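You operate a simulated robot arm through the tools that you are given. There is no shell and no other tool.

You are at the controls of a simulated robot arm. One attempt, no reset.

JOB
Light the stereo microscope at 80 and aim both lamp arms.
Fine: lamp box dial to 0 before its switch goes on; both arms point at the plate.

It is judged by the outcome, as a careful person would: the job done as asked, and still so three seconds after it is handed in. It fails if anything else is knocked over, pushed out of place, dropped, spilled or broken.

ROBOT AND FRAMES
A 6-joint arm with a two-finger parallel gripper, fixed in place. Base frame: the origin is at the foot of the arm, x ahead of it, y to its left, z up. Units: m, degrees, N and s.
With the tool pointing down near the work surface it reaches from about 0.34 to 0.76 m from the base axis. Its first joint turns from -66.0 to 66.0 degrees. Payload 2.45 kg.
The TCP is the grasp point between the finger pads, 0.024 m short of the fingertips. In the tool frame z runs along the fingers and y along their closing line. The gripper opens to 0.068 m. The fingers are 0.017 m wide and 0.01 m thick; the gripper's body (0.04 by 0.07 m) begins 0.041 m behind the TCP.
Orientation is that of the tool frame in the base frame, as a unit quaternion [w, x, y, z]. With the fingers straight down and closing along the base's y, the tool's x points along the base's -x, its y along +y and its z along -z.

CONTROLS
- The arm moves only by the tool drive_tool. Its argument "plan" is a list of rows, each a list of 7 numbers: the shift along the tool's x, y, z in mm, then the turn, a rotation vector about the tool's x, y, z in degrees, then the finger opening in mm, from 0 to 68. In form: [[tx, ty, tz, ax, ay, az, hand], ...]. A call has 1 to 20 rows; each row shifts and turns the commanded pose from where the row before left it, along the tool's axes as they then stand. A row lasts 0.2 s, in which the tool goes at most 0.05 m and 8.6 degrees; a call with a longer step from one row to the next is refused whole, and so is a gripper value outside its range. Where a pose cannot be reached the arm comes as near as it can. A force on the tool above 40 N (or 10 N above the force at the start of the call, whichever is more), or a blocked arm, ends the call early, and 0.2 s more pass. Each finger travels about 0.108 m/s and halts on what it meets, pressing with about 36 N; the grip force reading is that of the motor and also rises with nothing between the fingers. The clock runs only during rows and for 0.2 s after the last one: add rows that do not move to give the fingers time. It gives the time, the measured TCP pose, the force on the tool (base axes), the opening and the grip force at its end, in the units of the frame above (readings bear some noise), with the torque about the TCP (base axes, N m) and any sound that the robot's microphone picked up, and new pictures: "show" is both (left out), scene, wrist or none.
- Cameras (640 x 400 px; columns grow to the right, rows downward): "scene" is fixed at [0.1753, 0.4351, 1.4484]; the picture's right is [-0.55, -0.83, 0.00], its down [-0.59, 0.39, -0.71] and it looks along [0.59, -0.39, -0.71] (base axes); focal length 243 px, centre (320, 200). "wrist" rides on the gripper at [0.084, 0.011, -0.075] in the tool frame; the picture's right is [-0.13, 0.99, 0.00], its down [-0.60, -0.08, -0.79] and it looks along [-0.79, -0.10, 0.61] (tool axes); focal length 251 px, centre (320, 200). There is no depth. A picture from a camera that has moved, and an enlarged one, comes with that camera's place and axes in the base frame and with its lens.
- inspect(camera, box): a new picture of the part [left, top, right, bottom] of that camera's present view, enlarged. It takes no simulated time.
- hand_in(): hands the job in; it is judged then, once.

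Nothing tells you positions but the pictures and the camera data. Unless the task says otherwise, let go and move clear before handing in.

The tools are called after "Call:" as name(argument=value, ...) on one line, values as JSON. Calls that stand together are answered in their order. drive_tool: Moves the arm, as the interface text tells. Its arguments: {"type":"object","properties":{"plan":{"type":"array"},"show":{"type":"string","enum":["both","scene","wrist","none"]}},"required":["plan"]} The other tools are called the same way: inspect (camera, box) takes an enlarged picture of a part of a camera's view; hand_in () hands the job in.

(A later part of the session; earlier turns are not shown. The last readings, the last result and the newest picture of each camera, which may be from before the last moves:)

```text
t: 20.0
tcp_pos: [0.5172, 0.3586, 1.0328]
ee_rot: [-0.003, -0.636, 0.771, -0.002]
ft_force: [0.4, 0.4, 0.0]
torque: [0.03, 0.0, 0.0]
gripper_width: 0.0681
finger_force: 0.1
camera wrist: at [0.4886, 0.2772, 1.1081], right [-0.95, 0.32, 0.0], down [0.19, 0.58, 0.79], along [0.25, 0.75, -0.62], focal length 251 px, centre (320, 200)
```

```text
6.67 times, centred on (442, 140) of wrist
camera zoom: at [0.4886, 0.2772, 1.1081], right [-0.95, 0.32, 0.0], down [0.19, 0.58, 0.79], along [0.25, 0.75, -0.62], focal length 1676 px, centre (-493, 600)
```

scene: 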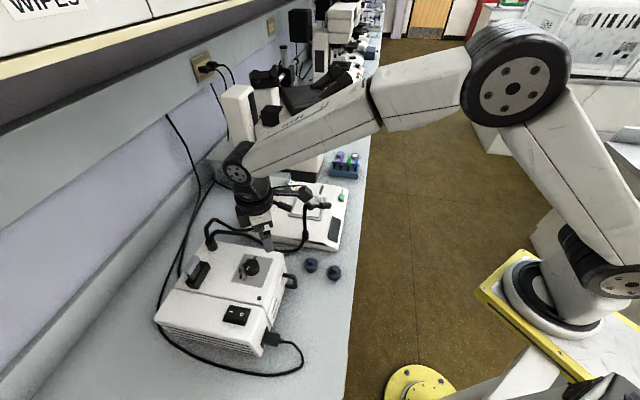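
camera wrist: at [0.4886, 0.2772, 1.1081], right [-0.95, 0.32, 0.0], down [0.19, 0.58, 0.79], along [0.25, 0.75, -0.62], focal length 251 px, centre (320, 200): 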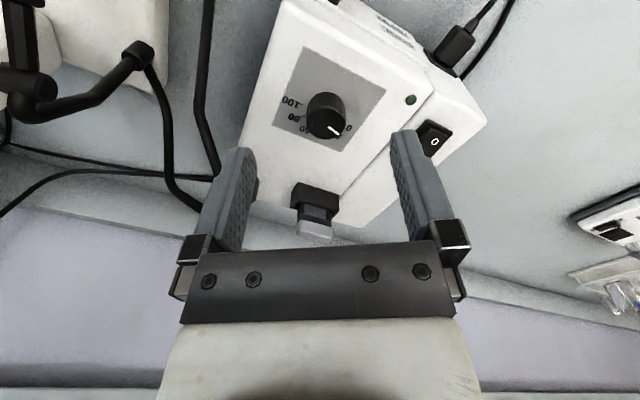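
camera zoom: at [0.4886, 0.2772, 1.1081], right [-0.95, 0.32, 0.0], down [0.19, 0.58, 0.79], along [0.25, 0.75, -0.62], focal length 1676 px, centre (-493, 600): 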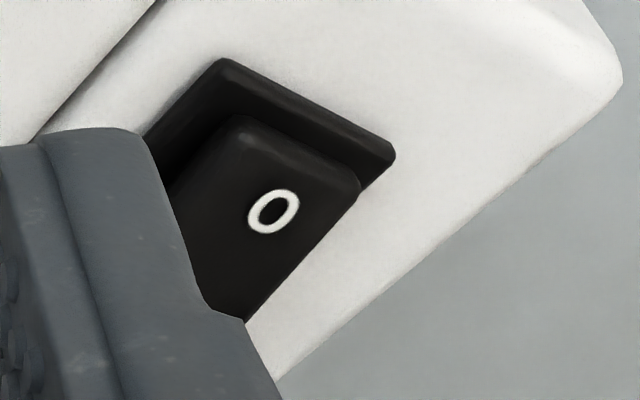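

The pointer direction (about 118°) matches the 0 tick (about 118°), so the dial is at 0. Next is the switch: the I mark is at about (0.449, 0.486, 0.91). I'll close the fingers, tilt the tool 20° so that one fingertip edge leads, and hover over it.

Call:
drive_tool(plan=[[0, 0, 0, 0, 0, 6.8, 50], [0, 0, 0, 0, 0, 6.8, 30], [0, 0, 0, 0, 0, 6.8, 10], [0, 0, 0, 0, 0, 6.8, 0], [0, 0, 0, 0, 0, 6.8, 0], [-11, 34.7, 4, 0, 0, 0, 0], [-11, 34.7, 4, 0, 0, 0, 0], [-11, 34.7, 4, 0, 0, 0, 0], [-11, 34.7, 4, 0, 0, 0, 0], [0, 0, 0, 0, -6.67, 0, 0], [0, 0, 0, 0, -6.67, 0, 0], [0, 0, 0, 0, -6.66, 0, 0], [0, 0, 0, 0, 0, 0, 0]])

Call:
inspect(camera="scene", box=[190, 260, 286, 340])

Call:
inspect(camera="wrist", box=[260, 30, 400, 230])

```text
t: 22.8
tcp_pos: [0.4491, 0.4885, 1.016]
ee_rot: [0.159, -0.378, 0.91, 0.064]
ft_force: [0.1, 0.1, -0.1]
torque: [0.0, -0.01, 0.03]
gripper_width: 0.0002
finger_force: 23.3
camera wrist: at [0.3665, 0.4219, 1.0584], right [-0.62, 0.79, 0.04], down [0.27, 0.16, 0.95], along [0.74, 0.6, -0.31], focal length 251 px, centre (320, 200)
```

scene: 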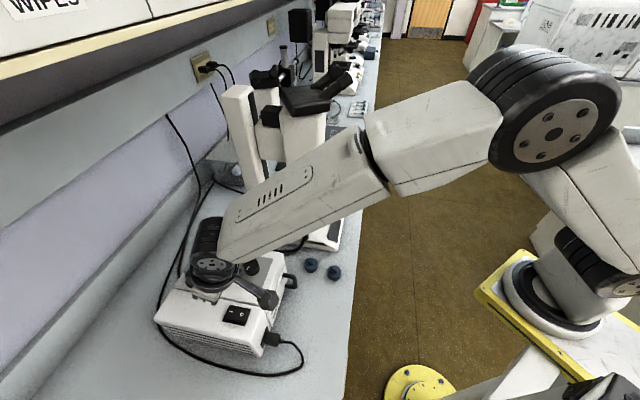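
wrist: 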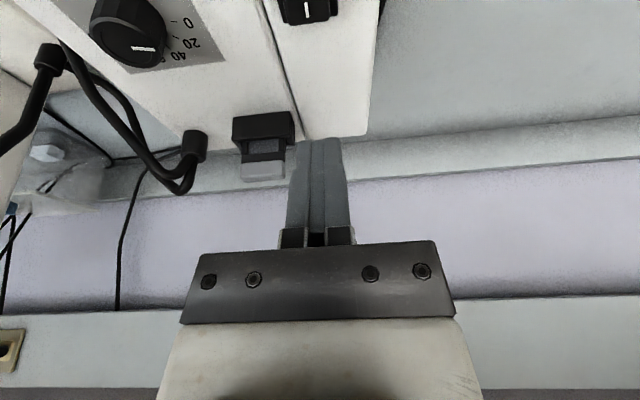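

```text
5.00 times, centred on (238, 300) of scene
camera zoom: at [0.1753, 0.4351, 1.4484], right [-0.55, -0.83, 0.0], down [-0.59, 0.39, -0.71], along [0.59, -0.39, -0.71], focal length 1216 px, centre (730, -300)
```

zoom: 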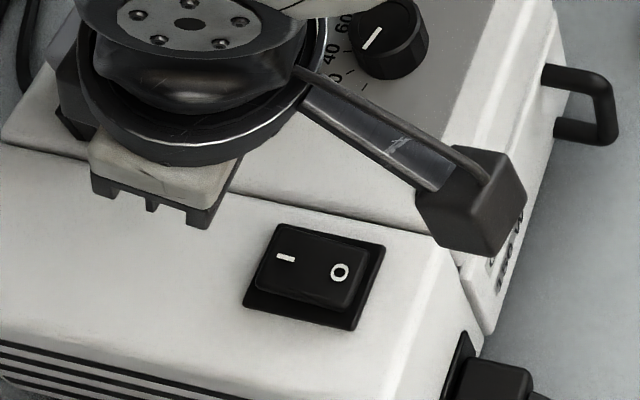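

```text
2.00 times, centred on (330, 130) of wrist
camera zoom: at [0.3665, 0.4219, 1.0584], right [-0.62, 0.79, 0.04], down [0.27, 0.16, 0.95], along [0.74, 0.6, -0.31], focal length 503 px, centre (300, 340)
```

zoom: 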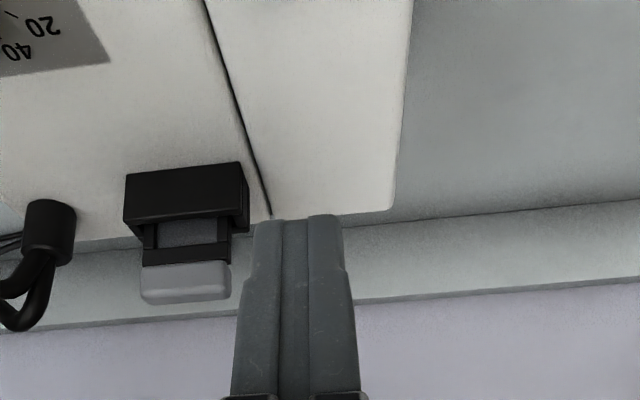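

The I mark is confirmed at (0.449, 0.4855). I'll descend until just above it and check.

Call:
drive_tool(plan=[[11.3, -2, 31, 0, 0, 0, 0], [8.2, 0, 22.6, 0, 0, 0, 0], [0, 0, 0, 0, 0, 0, 0]])

Call:
inspect(camera="wrist", box=[260, 30, 400, 230])

Call:
inspect(camera="scene", box=[204, 280, 268, 330])

```text
t: 23.6
tcp_pos: [0.4506, 0.4876, 0.958]
ee_rot: [0.158, -0.377, 0.91, 0.063]
ft_force: [0.9, 0.5, -0.1]
torque: [0.01, -0.04, -0.01]
gripper_width: 0.0001
finger_force: 24.0
camera wrist: at [0.3673, 0.42, 1.001], right [-0.61, 0.79, 0.04], down [0.27, 0.16, 0.95], along [0.74, 0.59, -0.31], focal length 251 px, centre (320, 200)
```

scene: 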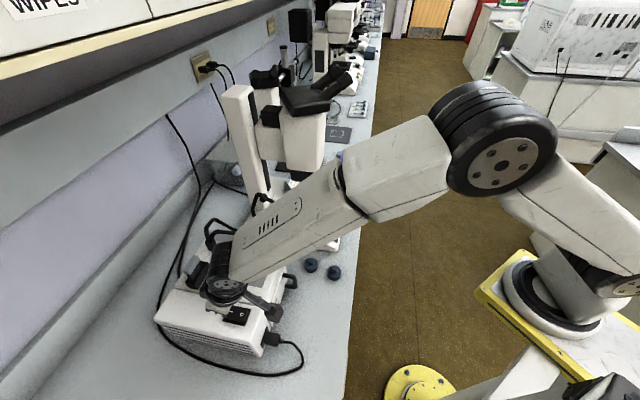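
wrist: 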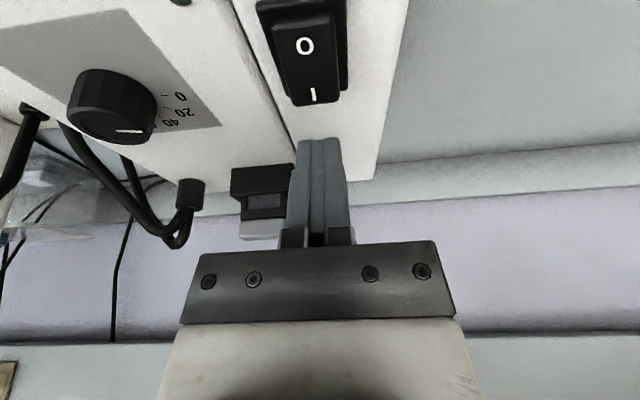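

```text
2.00 times, centred on (330, 130) of wrist
camera zoom: at [0.3673, 0.42, 1.001], right [-0.61, 0.79, 0.04], down [0.27, 0.16, 0.95], along [0.74, 0.59, -0.31], focal length 503 px, centre (300, 340)
```

zoom: 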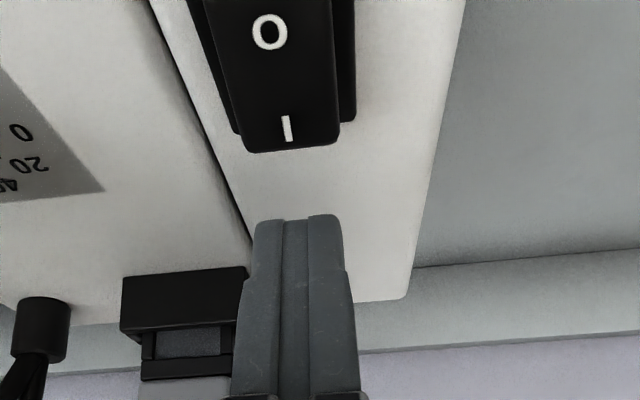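

```text
8.00 times, centred on (236, 305) of scene
camera zoom: at [0.1753, 0.4351, 1.4484], right [-0.55, -0.83, 0.0], down [-0.59, 0.39, -0.71], along [0.59, -0.39, -0.71], focal length 1945 px, centre (992, -640)
```

zoom: 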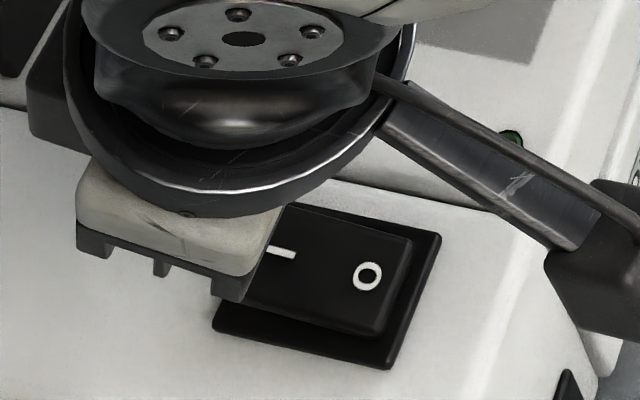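

Alignment looks good: the leading edge is about 3 mm outboard of the I mark. Pressing down in small steps.

Call:
drive_tool(plan=[[1.71, 0, 4.7, 0, 0, 0, 0], [1.71, 0, 4.7, 0, 0, 0, 0], [1.71, 0, 4.7, 0, 0, 0, 0], [1.71, 0, 4.7, 0, 0, 0, 0], [0.68, 0, 1.88, 0, 0, 0, 0], [0.68, 0, 1.88, 0, 0, 0, 0], [0.68, 0, 1.88, 0, 0, 0, 0]])

Call:
inspect(camera="wrist", box=[260, 30, 400, 230])

```text
t: 25.2
tcp_pos: [0.4505, 0.4873, 0.9327]
ee_rot: [0.159, -0.378, 0.91, 0.064]
ft_force: [-0.1, -1.5, 4.1]
torque: [-0.03, 0.01, 0.0]
gripper_width: 0.0002
finger_force: 23.6
camera wrist: at [0.3685, 0.4195, 0.9753], right [-0.61, 0.79, 0.04], down [0.27, 0.16, 0.95], along [0.74, 0.6, -0.31], focal length 251 px, centre (320, 200)
```

scene: 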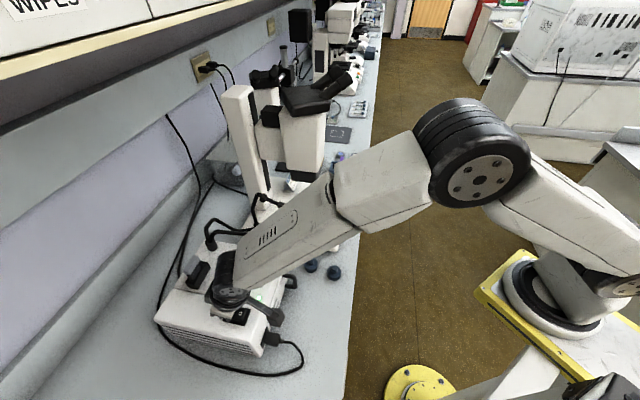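
wrist: 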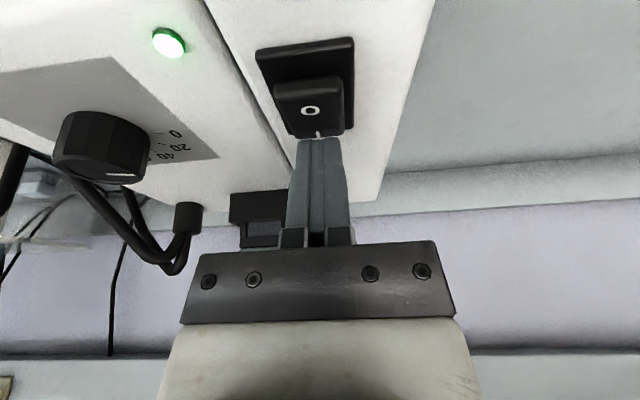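

```text
2.00 times, centred on (330, 130) of wrist
camera zoom: at [0.3685, 0.4195, 0.9753], right [-0.61, 0.79, 0.04], down [0.27, 0.16, 0.95], along [0.74, 0.6, -0.31], focal length 503 px, centre (300, 340)
```

zoom: 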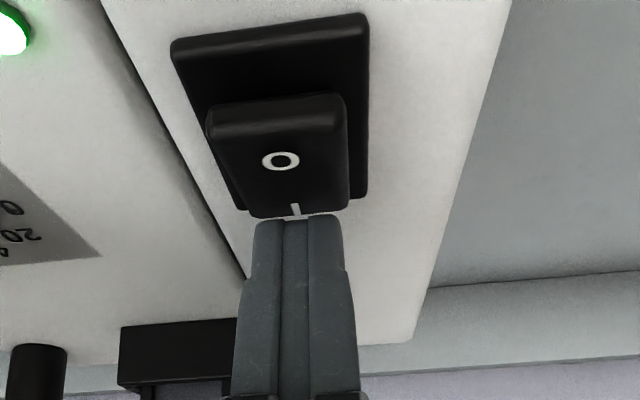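

The LED is lit, so the switch is on with the dial at 0. I'll retract and return to the knob. From the grip readings its centre is nearer (0.526, 0.406) in TCP coordinates.

Call:
drive_tool(plan=[[-10.3, 0, -28.2, 0, 0, 0, 0], [-10.3, 0, -28.2, 0, 0, 0, 0], [0, 0, 0, 0, 6.67, 0, 0], [0, 0, 0, 0, 6.67, 0, 20], [0, 0, 0, 0, 6.66, 0, 40], [1, -27.7, -6, 0, 0, 0, 68], [1, -27.7, -6, 0, 0, 0, 68], [1, -27.7, -6, 0, 0, 0, 68], [1, -27.7, -6, 0, 0, 0, 68], [0, 0, 0, 0, 0, -7.5, 68], [0, 0, 0, 0, 0, -7.5, 68], [0, 0, 0, 0, 0, -7.5, 68], [0, 0, 0, 0, 0, -7.5, 68], [0, 0, 0, 0, 0, 0, 68]])

Call:
inspect(camera="scene", box=[204, 240, 284, 330])

Call:
inspect(camera="wrist", box=[240, 30, 400, 130])

```text
t: 28.2
tcp_pos: [0.5282, 0.4041, 1.0185]
ee_rot: [-0.002, -0.61, 0.792, -0.002]
ft_force: [-0.7, 0.3, 0.2]
torque: [0.0, 0.01, 0.0]
gripper_width: 0.068
finger_force: 0.0
camera wrist: at [0.4943, 0.3264, 1.0932], right [-0.92, 0.38, 0.0], down [0.23, 0.57, 0.79], along [0.3, 0.73, -0.61], focal length 251 px, centre (320, 200)
```

scene: 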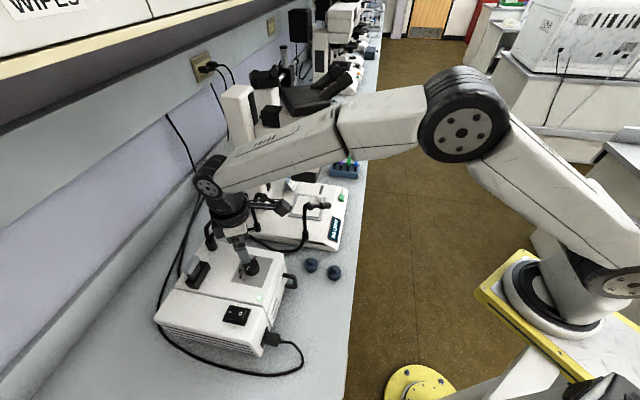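
wrist: 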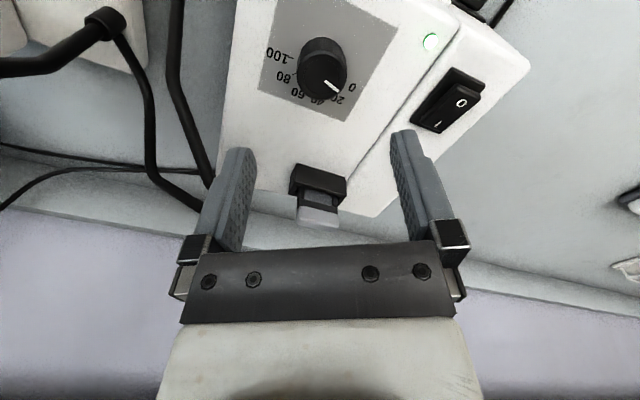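

```text
4.44 times, centred on (244, 285) of scene
camera zoom: at [0.1753, 0.4351, 1.4484], right [-0.55, -0.83, 0.0], down [-0.59, 0.39, -0.71], along [0.59, -0.39, -0.71], focal length 1081 px, centre (658, -178)
```

zoom: 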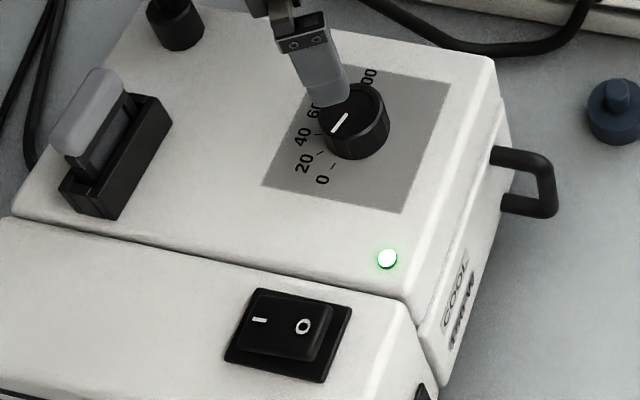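

```text
4.00 times, centred on (320, 80) of wrist
camera zoom: at [0.4943, 0.3264, 1.0932], right [-0.92, 0.38, 0.0], down [0.23, 0.57, 0.79], along [0.3, 0.73, -0.61], focal length 1006 px, centre (320, 680)
```

zoom: 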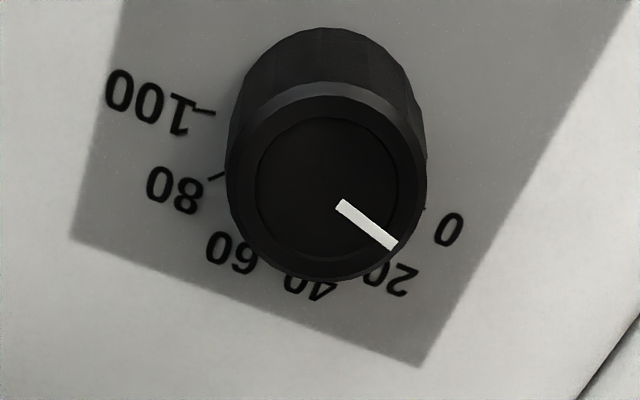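

Call:
drive_tool(plan=[[-1.5, 1.8, 43, 0, 0, 0, 68], [0, 0, 43, 0, 0, 0, 68], [0, 0, 0, 0, 0, 0, 48], [0, 0, 0, 0, 0, 0, 38], [0, 0, 0, 0, 0, 0, 28], [0, 0, 0, 0, 0, 0, 26]], show="wrist")

Call:
inspect(camera="scene", box=[300, 200, 364, 250])

```text
t: 29.6
tcp_pos: [0.527, 0.4072, 0.9314]
ee_rot: [-0.002, -0.608, 0.794, -0.002]
ft_force: [9.3, 0.1, -6.6]
torque: [0.61, -0.52, -0.01]
gripper_width: 0.0353
finger_force: 44.9
camera wrist: at [0.4939, 0.3295, 1.0066], right [-0.92, 0.38, 0.0], down [0.23, 0.57, 0.79], along [0.3, 0.73, -0.61], focal length 251 px, centre (320, 200)
```

wrist: 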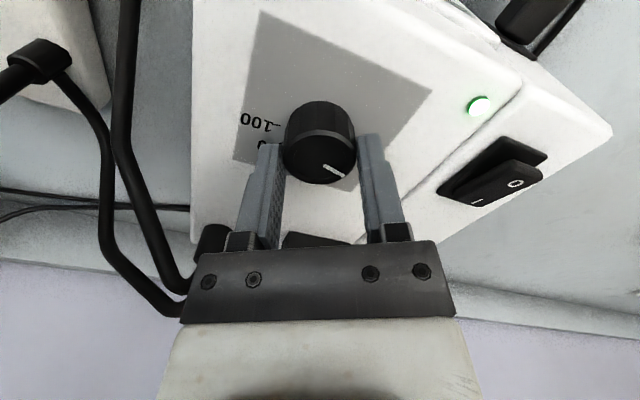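

```text
8.00 times, centred on (332, 225) of scene
camera zoom: at [0.1757, 0.4352, 1.4483], right [-0.55, -0.83, 0.0], down [-0.59, 0.39, -0.71], along [0.59, -0.39, -0.71], focal length 1945 px, centre (224, 0)
```

zoom: 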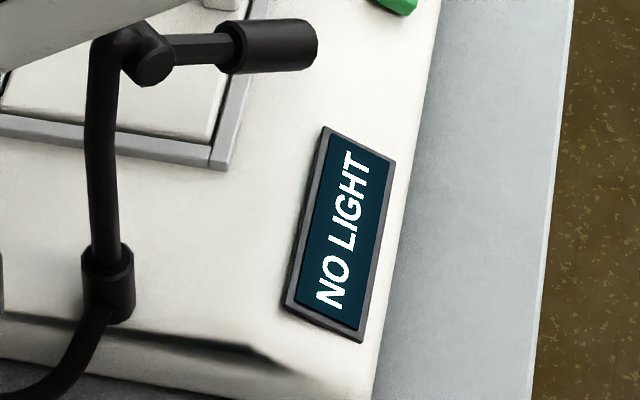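

The display on the microscope base reads "NO LIGHT", which is useful feedback. The knob is gripped, so I'm rotating clockwise toward 80, slowly.

Call:
drive_tool(plan=[[0, 0, 0, 0, 0, 3.5, 26], [0, 0, 0, 0, 0, 3.5, 26], [0, 0, 0, 0, 0, 3.5, 26], [0, 0, 0, 0, 0, 3.5, 26], [0, 0, 0, 0, 0, 3.5, 26], [0, 0, 0, 0, 0, 3.5, 26], [0, 0, 0, 0, 0, 3.5, 26], [0, 0, 0, 0, 0, 3.5, 26], [0, 0, 0, 0, 0, 3.5, 26], [0, 0, 0, 0, 0, 3.5, 26], [0, 0, 0, 0, 0, 3.5, 26], [0, 0, 0, 0, 0, 3.5, 26], [0, 0, 0, 0, 0, 3.5, 26], [0, 0, 0, 0, 0, 3.5, 26], [0, 0, 0, 0, 0, 3.5, 26], [0, 0, 0, 0, 0, 3.5, 26], [0, 0, 0, 0, 0, 3.5, 26], [0, 0, 0, 0, 0, 0, 26]])

Call:
inspect(camera="scene", box=[300, 200, 364, 250])

Call:
inspect(camera="wrist", box=[240, 70, 432, 190])

```text
t: 33.4
tcp_pos: [0.5273, 0.4064, 0.9316]
ee_rot: [0.002, -0.134, 0.991, -0.002]
ft_force: [30.0, 4.4, -10.8]
torque: [0.33, -0.6, 0.0]
gripper_width: 0.0355
finger_force: 45.2
camera wrist: at [0.4425, 0.3946, 1.0061], right [-0.14, 0.99, 0.0], down [0.6, 0.09, 0.79], along [0.79, 0.11, -0.61], focal length 251 px, centre (320, 200)
```

scene: 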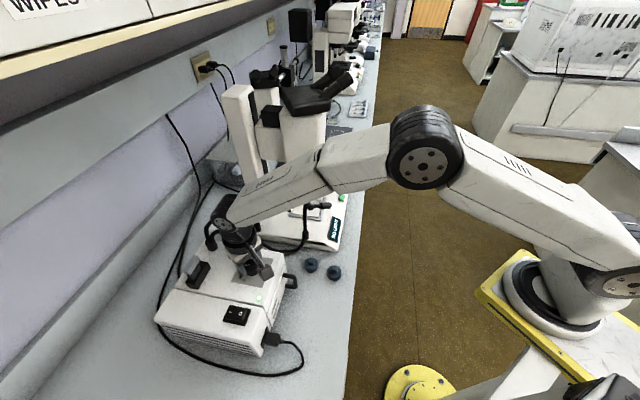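
wrist: 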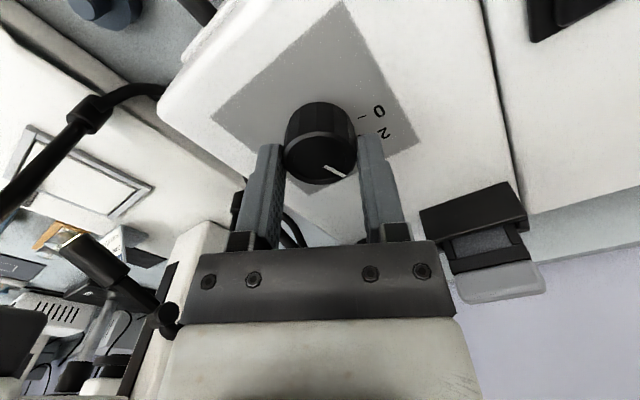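

```text
8.00 times, centred on (332, 225) of scene
camera zoom: at [0.1763, 0.4354, 1.4482], right [-0.55, -0.83, 0.0], down [-0.59, 0.39, -0.71], along [0.59, -0.39, -0.71], focal length 1945 px, centre (224, 0)
```

zoom: 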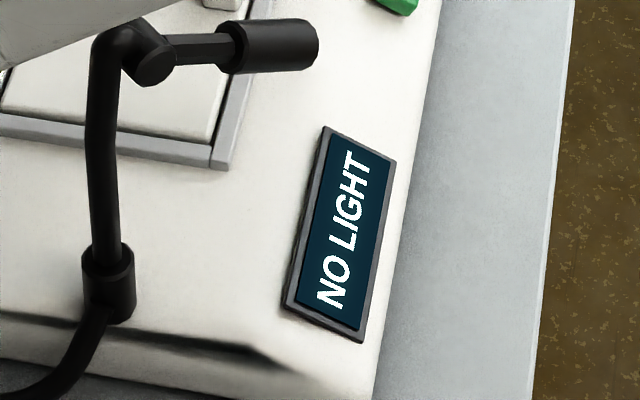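

```text
3.33 times, centred on (336, 130) of wrist
camera zoom: at [0.4425, 0.3946, 1.0061], right [-0.14, 0.99, 0.0], down [0.6, 0.09, 0.79], along [0.79, 0.11, -0.61], focal length 838 px, centre (267, 433)
```

zoom: 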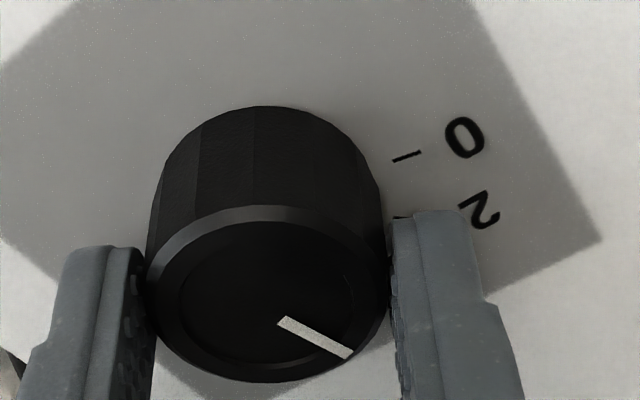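

Call:
drive_tool(plan=[[0, 0, 0, 0, 0, 0, 48], [0, 0, 0, 0, 0, 0, 48]], show="wrist")

Call:
inspect(camera="wrist", box=[240, 70, 432, 190])

```text
t: 34.0
tcp_pos: [0.5258, 0.407, 0.9301]
ee_rot: [-0.002, -0.135, 0.991, -0.003]
ft_force: [0.4, 0.0, 0.2]
torque: [0.02, 0.0, -0.03]
gripper_width: 0.0483
finger_force: 0.0
camera wrist: at [0.4403, 0.3942, 1.0067], right [-0.14, 0.99, -0.01], down [0.61, 0.09, 0.79], along [0.78, 0.11, -0.61], focal length 251 px, centre (320, 200)
```

wrist: 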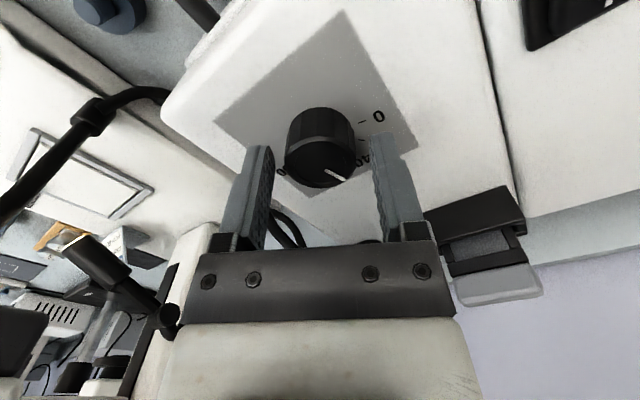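

```text
3.33 times, centred on (336, 130) of wrist
camera zoom: at [0.4403, 0.3942, 1.0067], right [-0.14, 0.99, -0.01], down [0.61, 0.09, 0.79], along [0.78, 0.11, -0.61], focal length 838 px, centre (267, 433)
```

zoom: 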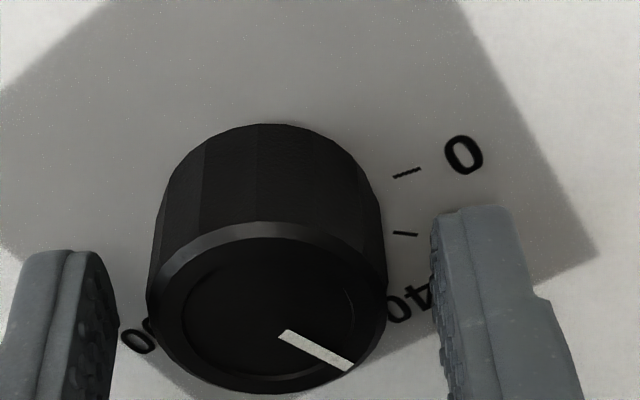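

Call:
drive_tool(plan=[[0, -1, 0, 0, 0, 0, 48], [0, 0, 0, 0, 0, 0, 38], [0, 0, 0, 0, 0, 0, 28], [0, 0, 0, 0, 0, 0, 26], [0, 0, 0, 0, 0, 3.5, 26], [0, 0, 0, 0, 0, 3.5, 26], [0, 0, 0, 0, 0, 3.5, 26], [0, 0, 0, 0, 0, 3.5, 26], [0, 0, 0, 0, 0, 3.5, 26], [0, 0, 0, 0, 0, 3.5, 26], [0, 0, 0, 0, 0, 3.5, 26], [0, 0, 0, 0, 0, 3.5, 26], [0, 0, 0, 0, 0, 2, 26], [0, 0, 0, 0, 0, 0, 26], [0, 0, 0, 0, 0, 0, 48], [0, 0, 0, 0, 0, 0, 48]])

Call:
inspect(camera="wrist", box=[240, 70, 432, 190])

```text
t: 37.4
tcp_pos: [0.5264, 0.4049, 0.9312]
ee_rot: [-0.001, 0.127, 0.992, -0.004]
ft_force: [-0.6, 0.3, -0.2]
torque: [0.01, 0.0, 0.03]
gripper_width: 0.0478
finger_force: 0.1
camera wrist: at [0.4471, 0.4364, 1.0058], right [0.37, 0.93, -0.01], down [0.57, -0.22, 0.79], along [0.73, -0.3, -0.61], focal length 251 px, centre (320, 200)
```

scene: 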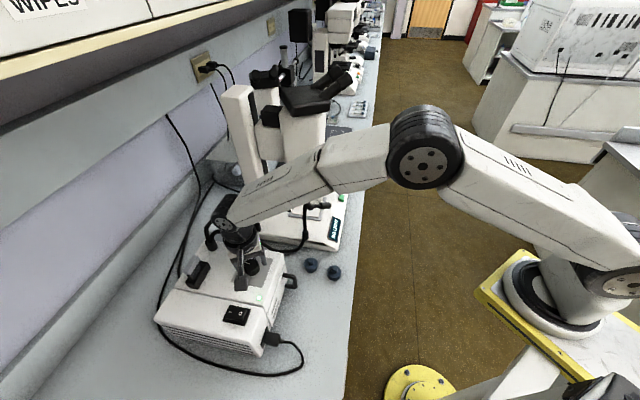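
wrist: 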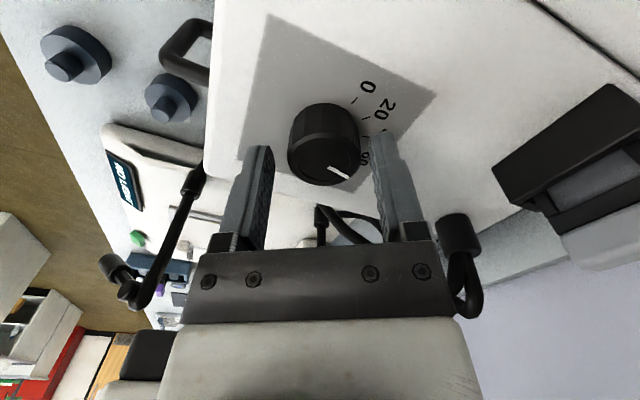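

```text
3.33 times, centred on (336, 130) of wrist
camera zoom: at [0.4471, 0.4364, 1.0058], right [0.37, 0.93, -0.01], down [0.57, -0.22, 0.79], along [0.73, -0.3, -0.61], focal length 838 px, centre (267, 433)
```

zoom: 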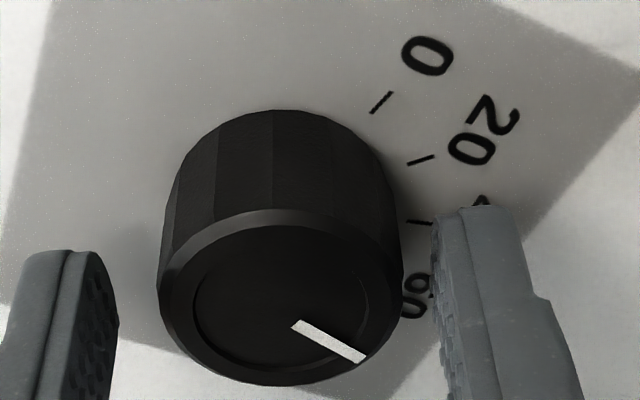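

The pointer is at about 60. I'll back the open hand up 30°, re-grip and turn the last 30°.

Call:
drive_tool(plan=[[0, 0, 0, 0, 0, -5, 60], [0, 0, 0, 0, 0, -5, 60], [0, 0, 0, 0, 0, -5, 60], [0, 0, 0, 0, 0, -5, 60], [0, 0, 0, 0, 0, -5, 60], [0, 0, 0, 0, 0, -5, 60], [0, 0, 0, 0, 0, 0, 48], [0, 0, 0, 0, 0, 0, 38], [0, 0, 0, 0, 0, 0, 28], [0, 0, 0, 0, 0, 0, 26], [0, 0, 0, 0, 0, 0, 26]], show="wrist")

Call:
drive_tool(plan=[[0, 0, 0, 0, 0, 3.5, 26], [0, 0, 0, 0, 0, 3.5, 26], [0, 0, 0, 0, 0, 3.5, 26], [0, 0, 0, 0, 0, 3.5, 26], [0, 0, 0, 0, 0, 3.5, 26], [0, 0, 0, 0, 0, 3.5, 26], [0, 0, 0, 0, 0, 3.5, 26], [0, 0, 0, 0, 0, 3.5, 26], [0, 0, 0, 0, 0, 2, 26], [0, 0, 0, 0, 0, 0, 26]], show="none")

Call:
drive_tool(plan=[[0, 0, 0, 0, 0, 0, 60], [0, 0, 0, 0, 0, 0, 68], [0, 0, -40, 0, 0, 0, 68], [0, 0, -45, 0, 0, 0, 68], [45, 0, -15, 0, 0, 0, 68], [45, 0, -15, 0, 0, 0, 68]])

Call:
inspect(camera="scene", box=[232, 248, 272, 278])

Call:
inspect(camera="wrist", box=[240, 40, 400, 140])

```text
t: 39.8
tcp_pos: [0.5252, 0.4067, 0.9313]
ee_rot: [-0.001, -0.135, 0.991, -0.003]
ft_force: [-2.8, 11.3, -4.1]
torque: [0.53, -0.21, 0.02]
gripper_width: 0.0357
finger_force: 44.8
camera wrist: at [0.4407, 0.3941, 1.0066], right [-0.14, 0.99, -0.01], down [0.6, 0.09, 0.79], along [0.78, 0.11, -0.61], focal length 251 px, centre (320, 200)
```

wrist: 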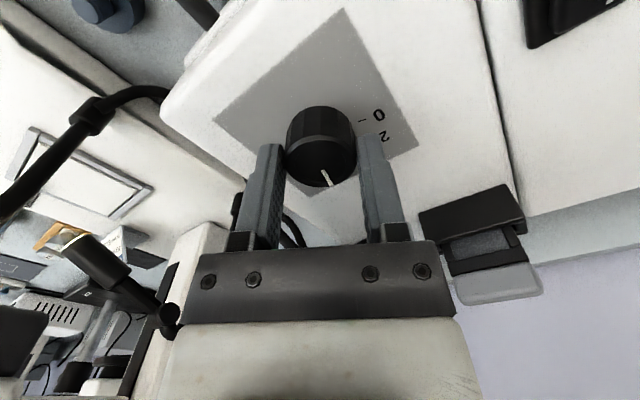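

```text
t: 42.0
tcp_pos: [0.5248, 0.4072, 0.9322]
ee_rot: [0.0, 0.127, 0.992, -0.002]
ft_force: [-4.0, 23.3, -5.1]
torque: [0.65, 0.3, 0.01]
gripper_width: 0.0356
finger_force: 45.4
```

```text
t: 43.4
tcp_pos: [0.4401, 0.4288, 1.0466]
ee_rot: [-0.001, 0.127, 0.992, -0.004]
ft_force: [0.1, 0.3, 0.5]
torque: [-0.04, 0.0, 0.01]
gripper_width: 0.0681
finger_force: 0.1
camera wrist: at [0.3605, 0.4613, 1.1207], right [0.37, 0.93, -0.01], down [0.57, -0.22, 0.79], along [0.73, -0.3, -0.61], focal length 251 px, centre (320, 200)
```

scene: 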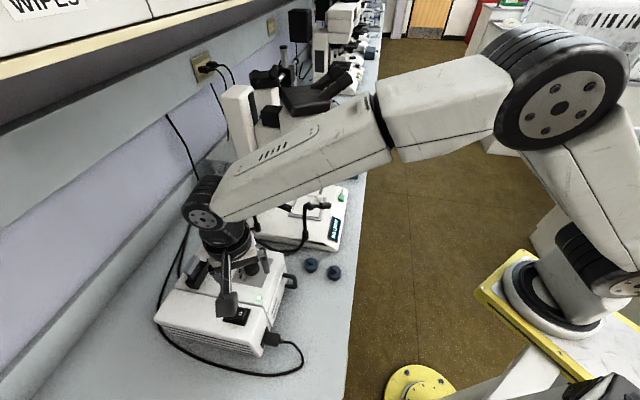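
wrist: 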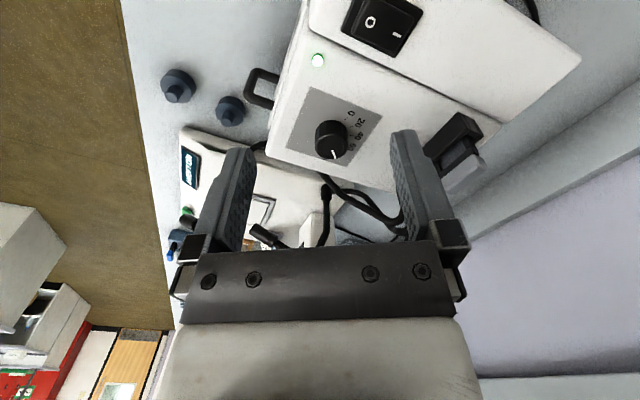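

```text
13.33 times, centred on (252, 263) of scene
camera zoom: at [0.1753, 0.4351, 1.4484], right [-0.55, -0.83, 0.0], down [-0.59, 0.39, -0.71], along [0.59, -0.39, -0.71], focal length 3242 px, centre (1227, -640)
```

zoom: 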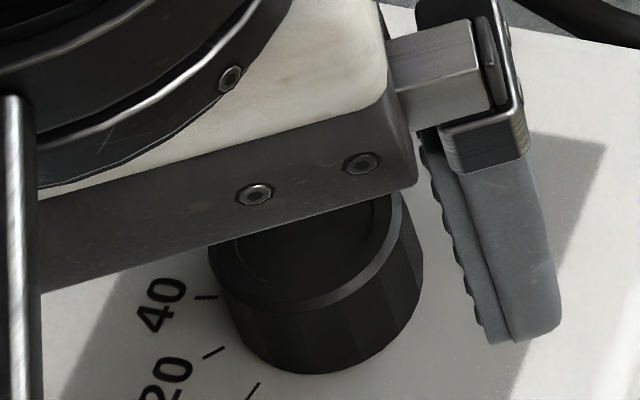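

```text
4.00 times, centred on (320, 90) of wrist
camera zoom: at [0.3605, 0.4613, 1.1207], right [0.37, 0.93, -0.01], down [0.57, -0.22, 0.79], along [0.73, -0.3, -0.61], focal length 1006 px, centre (320, 640)
```

zoom: 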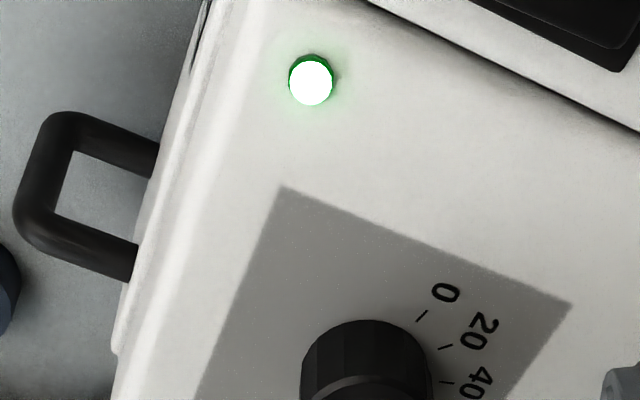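

Call:
drive_tool(plan=[[0, 0, -40, 0, 0, 0, 68], [-31, -16, 0, 0, 0, 0, 68], [-31, -16, 0, 0, 0, 0, 68], [-31, -16, 0, 0, 0, 0, 68], [0, 0, 0, 0, 0, -8, 68], [0, 0, 0, 0, 0, -8, 68], [0, 0, 0, 0, 0, -8, 68], [0, 0, 0, 0, 0, -8, 68], [0, 0, 0, 0, 0, -8, 68], [0, 0, 0, 0, 0, -8, 68], [0, 0, 0, 0, 0, -8, 68], [0, 0, 0, 0, 0, -8, 68], [0, 0, 0, 0, 0, -8, 68], [0, 0, 0, 0, 0, -8, 68], [0, 0, 30, 0, 0, 0, 68], [0, 0, 0, 0, 0, 0, 68]])

Call:
inspect(camera="scene", box=[232, 248, 272, 278])

Call:
inspect(camera="wrist", box=[260, 70, 388, 150])

```text
t: 46.8
tcp_pos: [0.5178, 0.3599, 1.0557]
ee_rot: [-0.002, -0.541, 0.841, -0.002]
ft_force: [0.1, 0.5, 0.1]
torque: [-0.02, -0.02, 0.01]
gripper_width: 0.0678
finger_force: 0.1
camera wrist: at [0.4722, 0.2875, 1.1318], right [-0.85, 0.53, 0.0], down [0.32, 0.52, 0.79], along [0.42, 0.67, -0.61], focal length 251 px, centre (320, 200)
```

scene: 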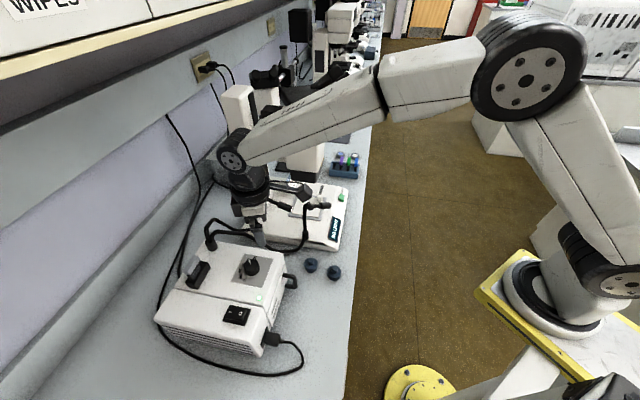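
wrist: 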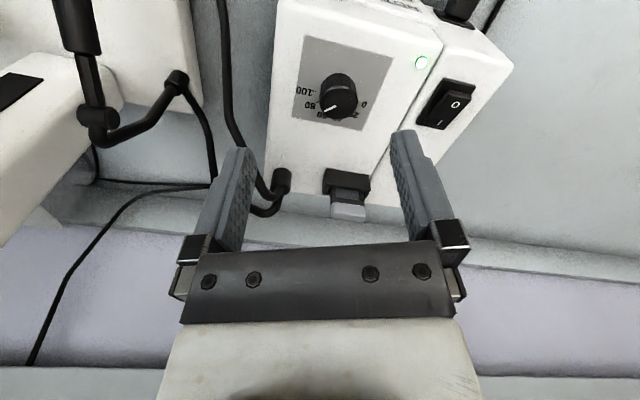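

```text
13.33 times, centred on (252, 263) of scene
camera zoom: at [0.1753, 0.4351, 1.4484], right [-0.55, -0.83, 0.0], down [-0.59, 0.39, -0.71], along [0.59, -0.39, -0.71], focal length 3242 px, centre (1227, -640)
```

zoom: 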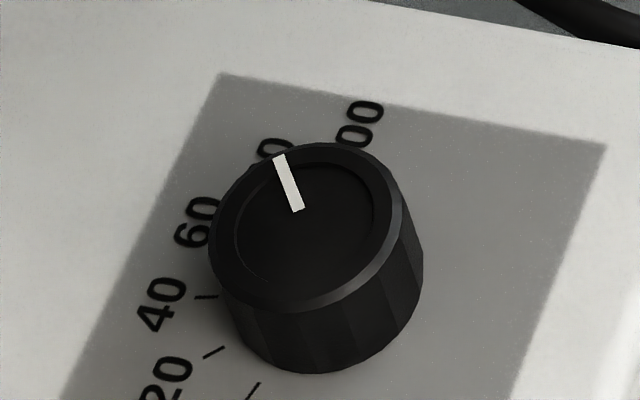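

```text
5.00 times, centred on (324, 110) of wrist
camera zoom: at [0.4722, 0.2875, 1.1318], right [-0.85, 0.53, 0.0], down [0.32, 0.52, 0.79], along [0.42, 0.67, -0.61], focal length 1257 px, centre (300, 650)
```

zoom: 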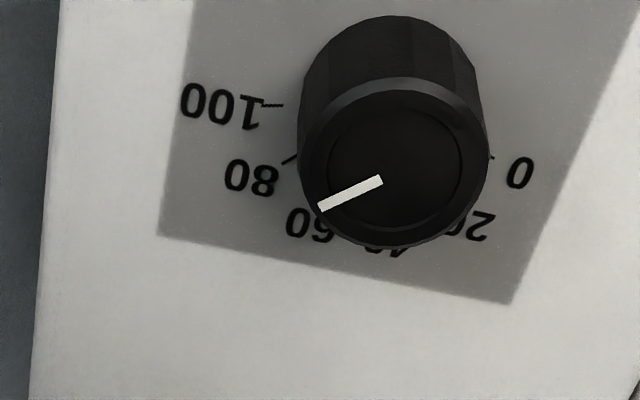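

Call:
inspect(camera="scene", box=[240, 252, 264, 270])

Call:
inspect(camera="wrist", box=[305, 75, 369, 115])

```text
16.00 times, centred on (252, 261) of scene
camera zoom: at [0.1753, 0.4351, 1.4484], right [-0.55, -0.83, 0.0], down [-0.59, 0.39, -0.71], along [0.59, -0.39, -0.71], focal length 3890 px, centre (1408, -776)
```

zoom: 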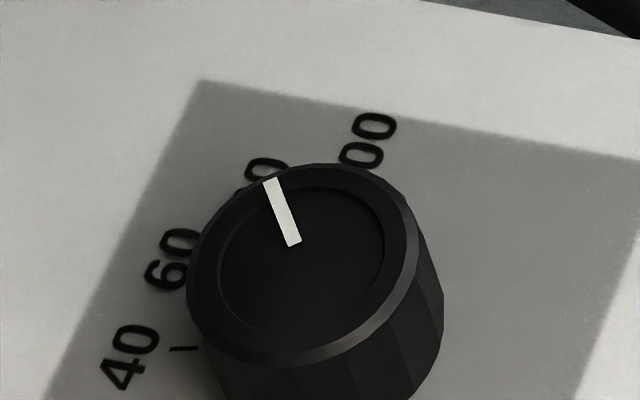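

```text
10.00 times, centred on (337, 95) of wrist
camera zoom: at [0.4722, 0.2875, 1.1318], right [-0.85, 0.53, 0.0], down [0.32, 0.52, 0.79], along [0.42, 0.67, -0.61], focal length 2514 px, centre (150, 1250)
```

zoom: 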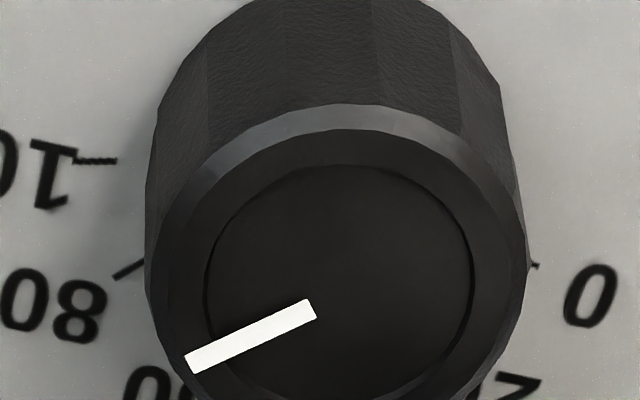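

Pointer measures about -5° against the 80 tick at about -1°, so it reads near 82–83. I'll go back and nudge it about 4° counter-clockwise.

Call:
drive_tool(plan=[[-45.8, 11.9, 0, 0, 0, 0, 68], [0, 0, 40, 0, 0, 0, 68], [0, 0, 40, 0, 0, 0, 68], [0, 0, 42, 0, 0, 0, 60], [0, 0, 0, 0, 0, 0, 52]], show="wrist")

Call:
inspect(camera="wrist", box=[240, 70, 432, 190])

```text
t: 48.0
tcp_pos: [0.5267, 0.4045, 0.9356]
ee_rot: [-0.003, -0.541, 0.841, -0.003]
ft_force: [-0.3, -0.8, -0.8]
torque: [0.0, -0.03, 0.01]
gripper_width: 0.0521
finger_force: 0.0
camera wrist: at [0.4804, 0.3329, 1.0119], right [-0.85, 0.53, 0.0], down [0.32, 0.52, 0.79], along [0.42, 0.67, -0.61], focal length 251 px, centre (320, 200)
```

wrist: 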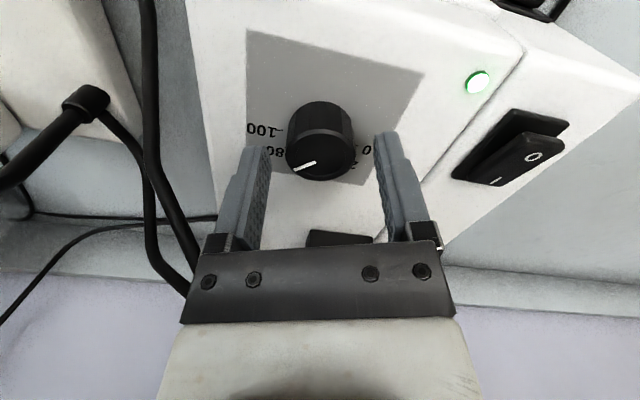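

```text
3.33 times, centred on (336, 130) of wrist
camera zoom: at [0.4804, 0.3329, 1.0119], right [-0.85, 0.53, 0.0], down [0.32, 0.52, 0.79], along [0.42, 0.67, -0.61], focal length 838 px, centre (267, 433)
```

zoom: 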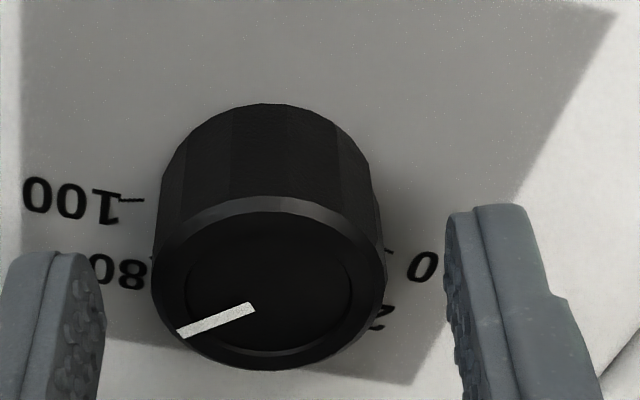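

Call:
drive_tool(plan=[[0, -1.2, 3, 0, 0, 0, 52], [0, 0, 0, 0, 0, 0, 42], [0, 0, 0, 0, 0, 0, 34], [0, 0, 0, 0, 0, 0, 28], [0, 0, 0, 0, 0, 0, 26]], show="none")

Call:
inspect(camera="wrist", box=[240, 70, 432, 190])

Call:
drive_tool(plan=[[0, 0, 0, 0, 0, -2.25, 26], [0, 0, 0, 0, 0, -2.25, 26], [0, 0, 0, 0, 0, 0, 26], [0, 0, 0, 0, 0, 0, 40], [0, 0, 0, 0, 0, 0, 52]], show="wrist")

Call:
inspect(camera="wrist", box=[240, 70, 432, 190])

```text
t: 49.2
tcp_pos: [0.5271, 0.4049, 0.9336]
ee_rot: [-0.003, -0.541, 0.841, -0.002]
ft_force: [-6.6, 2.8, 0.7]
torque: [0.16, 0.43, -0.03]
gripper_width: 0.0357
finger_force: 45.0
```

```text
3.33 times, centred on (336, 130) of wrist
camera zoom: at [0.4806, 0.3326, 1.0083], right [-0.85, 0.53, 0.0], down [0.32, 0.52, 0.79], along [0.42, 0.67, -0.61], focal length 838 px, centre (267, 433)
```

zoom: 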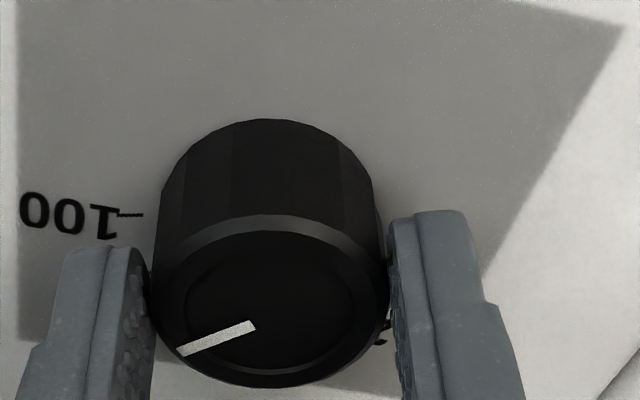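

```text
t: 50.4
tcp_pos: [0.5255, 0.403, 0.9328]
ee_rot: [-0.002, -0.574, 0.819, -0.003]
ft_force: [-0.1, -0.6, 0.9]
torque: [0.01, -0.01, 0.0]
gripper_width: 0.0524
finger_force: 0.1
camera wrist: at [0.4868, 0.3286, 1.0077], right [-0.89, 0.46, 0.0], down [0.28, 0.55, 0.79], along [0.36, 0.7, -0.61], focal length 251 px, centre (320, 200)
```

wrist: 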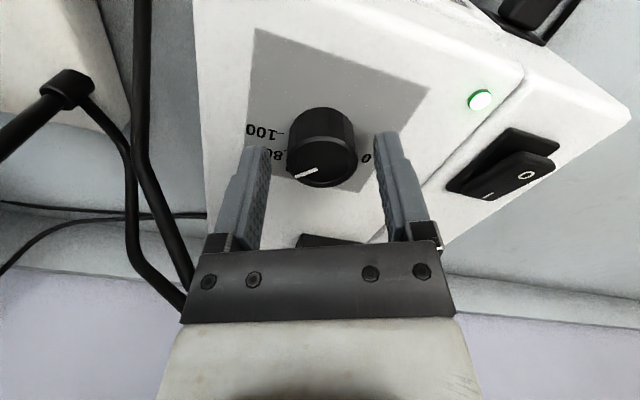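

```text
3.33 times, centred on (336, 130) of wrist
camera zoom: at [0.4868, 0.3286, 1.0077], right [-0.89, 0.46, 0.0], down [0.28, 0.55, 0.79], along [0.36, 0.7, -0.61], focal length 838 px, centre (267, 433)
```

zoom: 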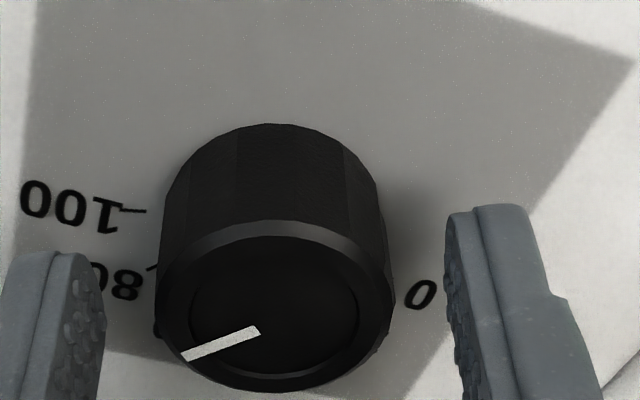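

Call:
drive_tool(plan=[[0, 0, 0, 0, 0, 0, 68], [0, 0, -42, 0, 0, 0, 68], [0, 0, -42, 0, 0, 0, 68], [45, 0, -40, 0, 0, 0, 68], [0, 0, 0, 0, 0, 0, 68]])

Call:
inspect(camera="scene", box=[240, 252, 264, 270])

Call:
inspect(camera="wrist", box=[301, 75, 365, 115])

```text
refused: row 4 steps farther than a row can; nothing moved
```

```text
16.00 times, centred on (252, 261) of scene
camera zoom: at [0.1753, 0.4351, 1.4484], right [-0.55, -0.83, 0.0], down [-0.59, 0.39, -0.71], along [0.59, -0.39, -0.71], focal length 3890 px, centre (1408, -776)
```

zoom: 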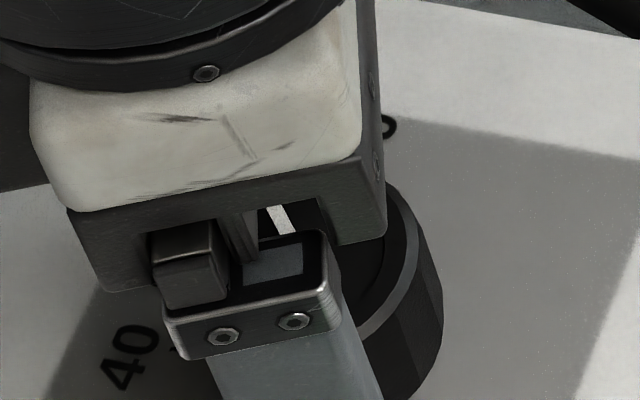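

```text
10.00 times, centred on (333, 95) of wrist
camera zoom: at [0.4868, 0.3286, 1.0077], right [-0.89, 0.46, 0.0], down [0.28, 0.55, 0.79], along [0.36, 0.7, -0.61], focal length 2514 px, centre (190, 1250)
```

zoom: 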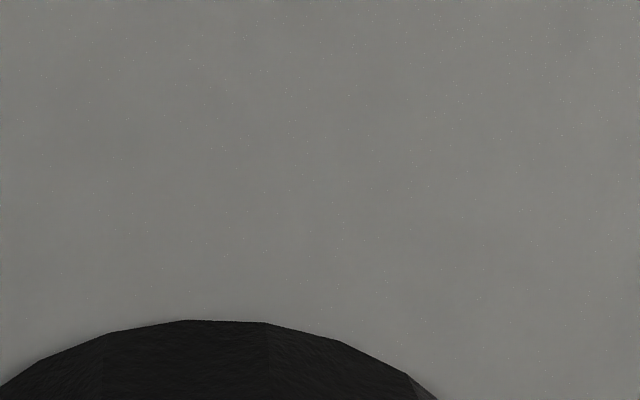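

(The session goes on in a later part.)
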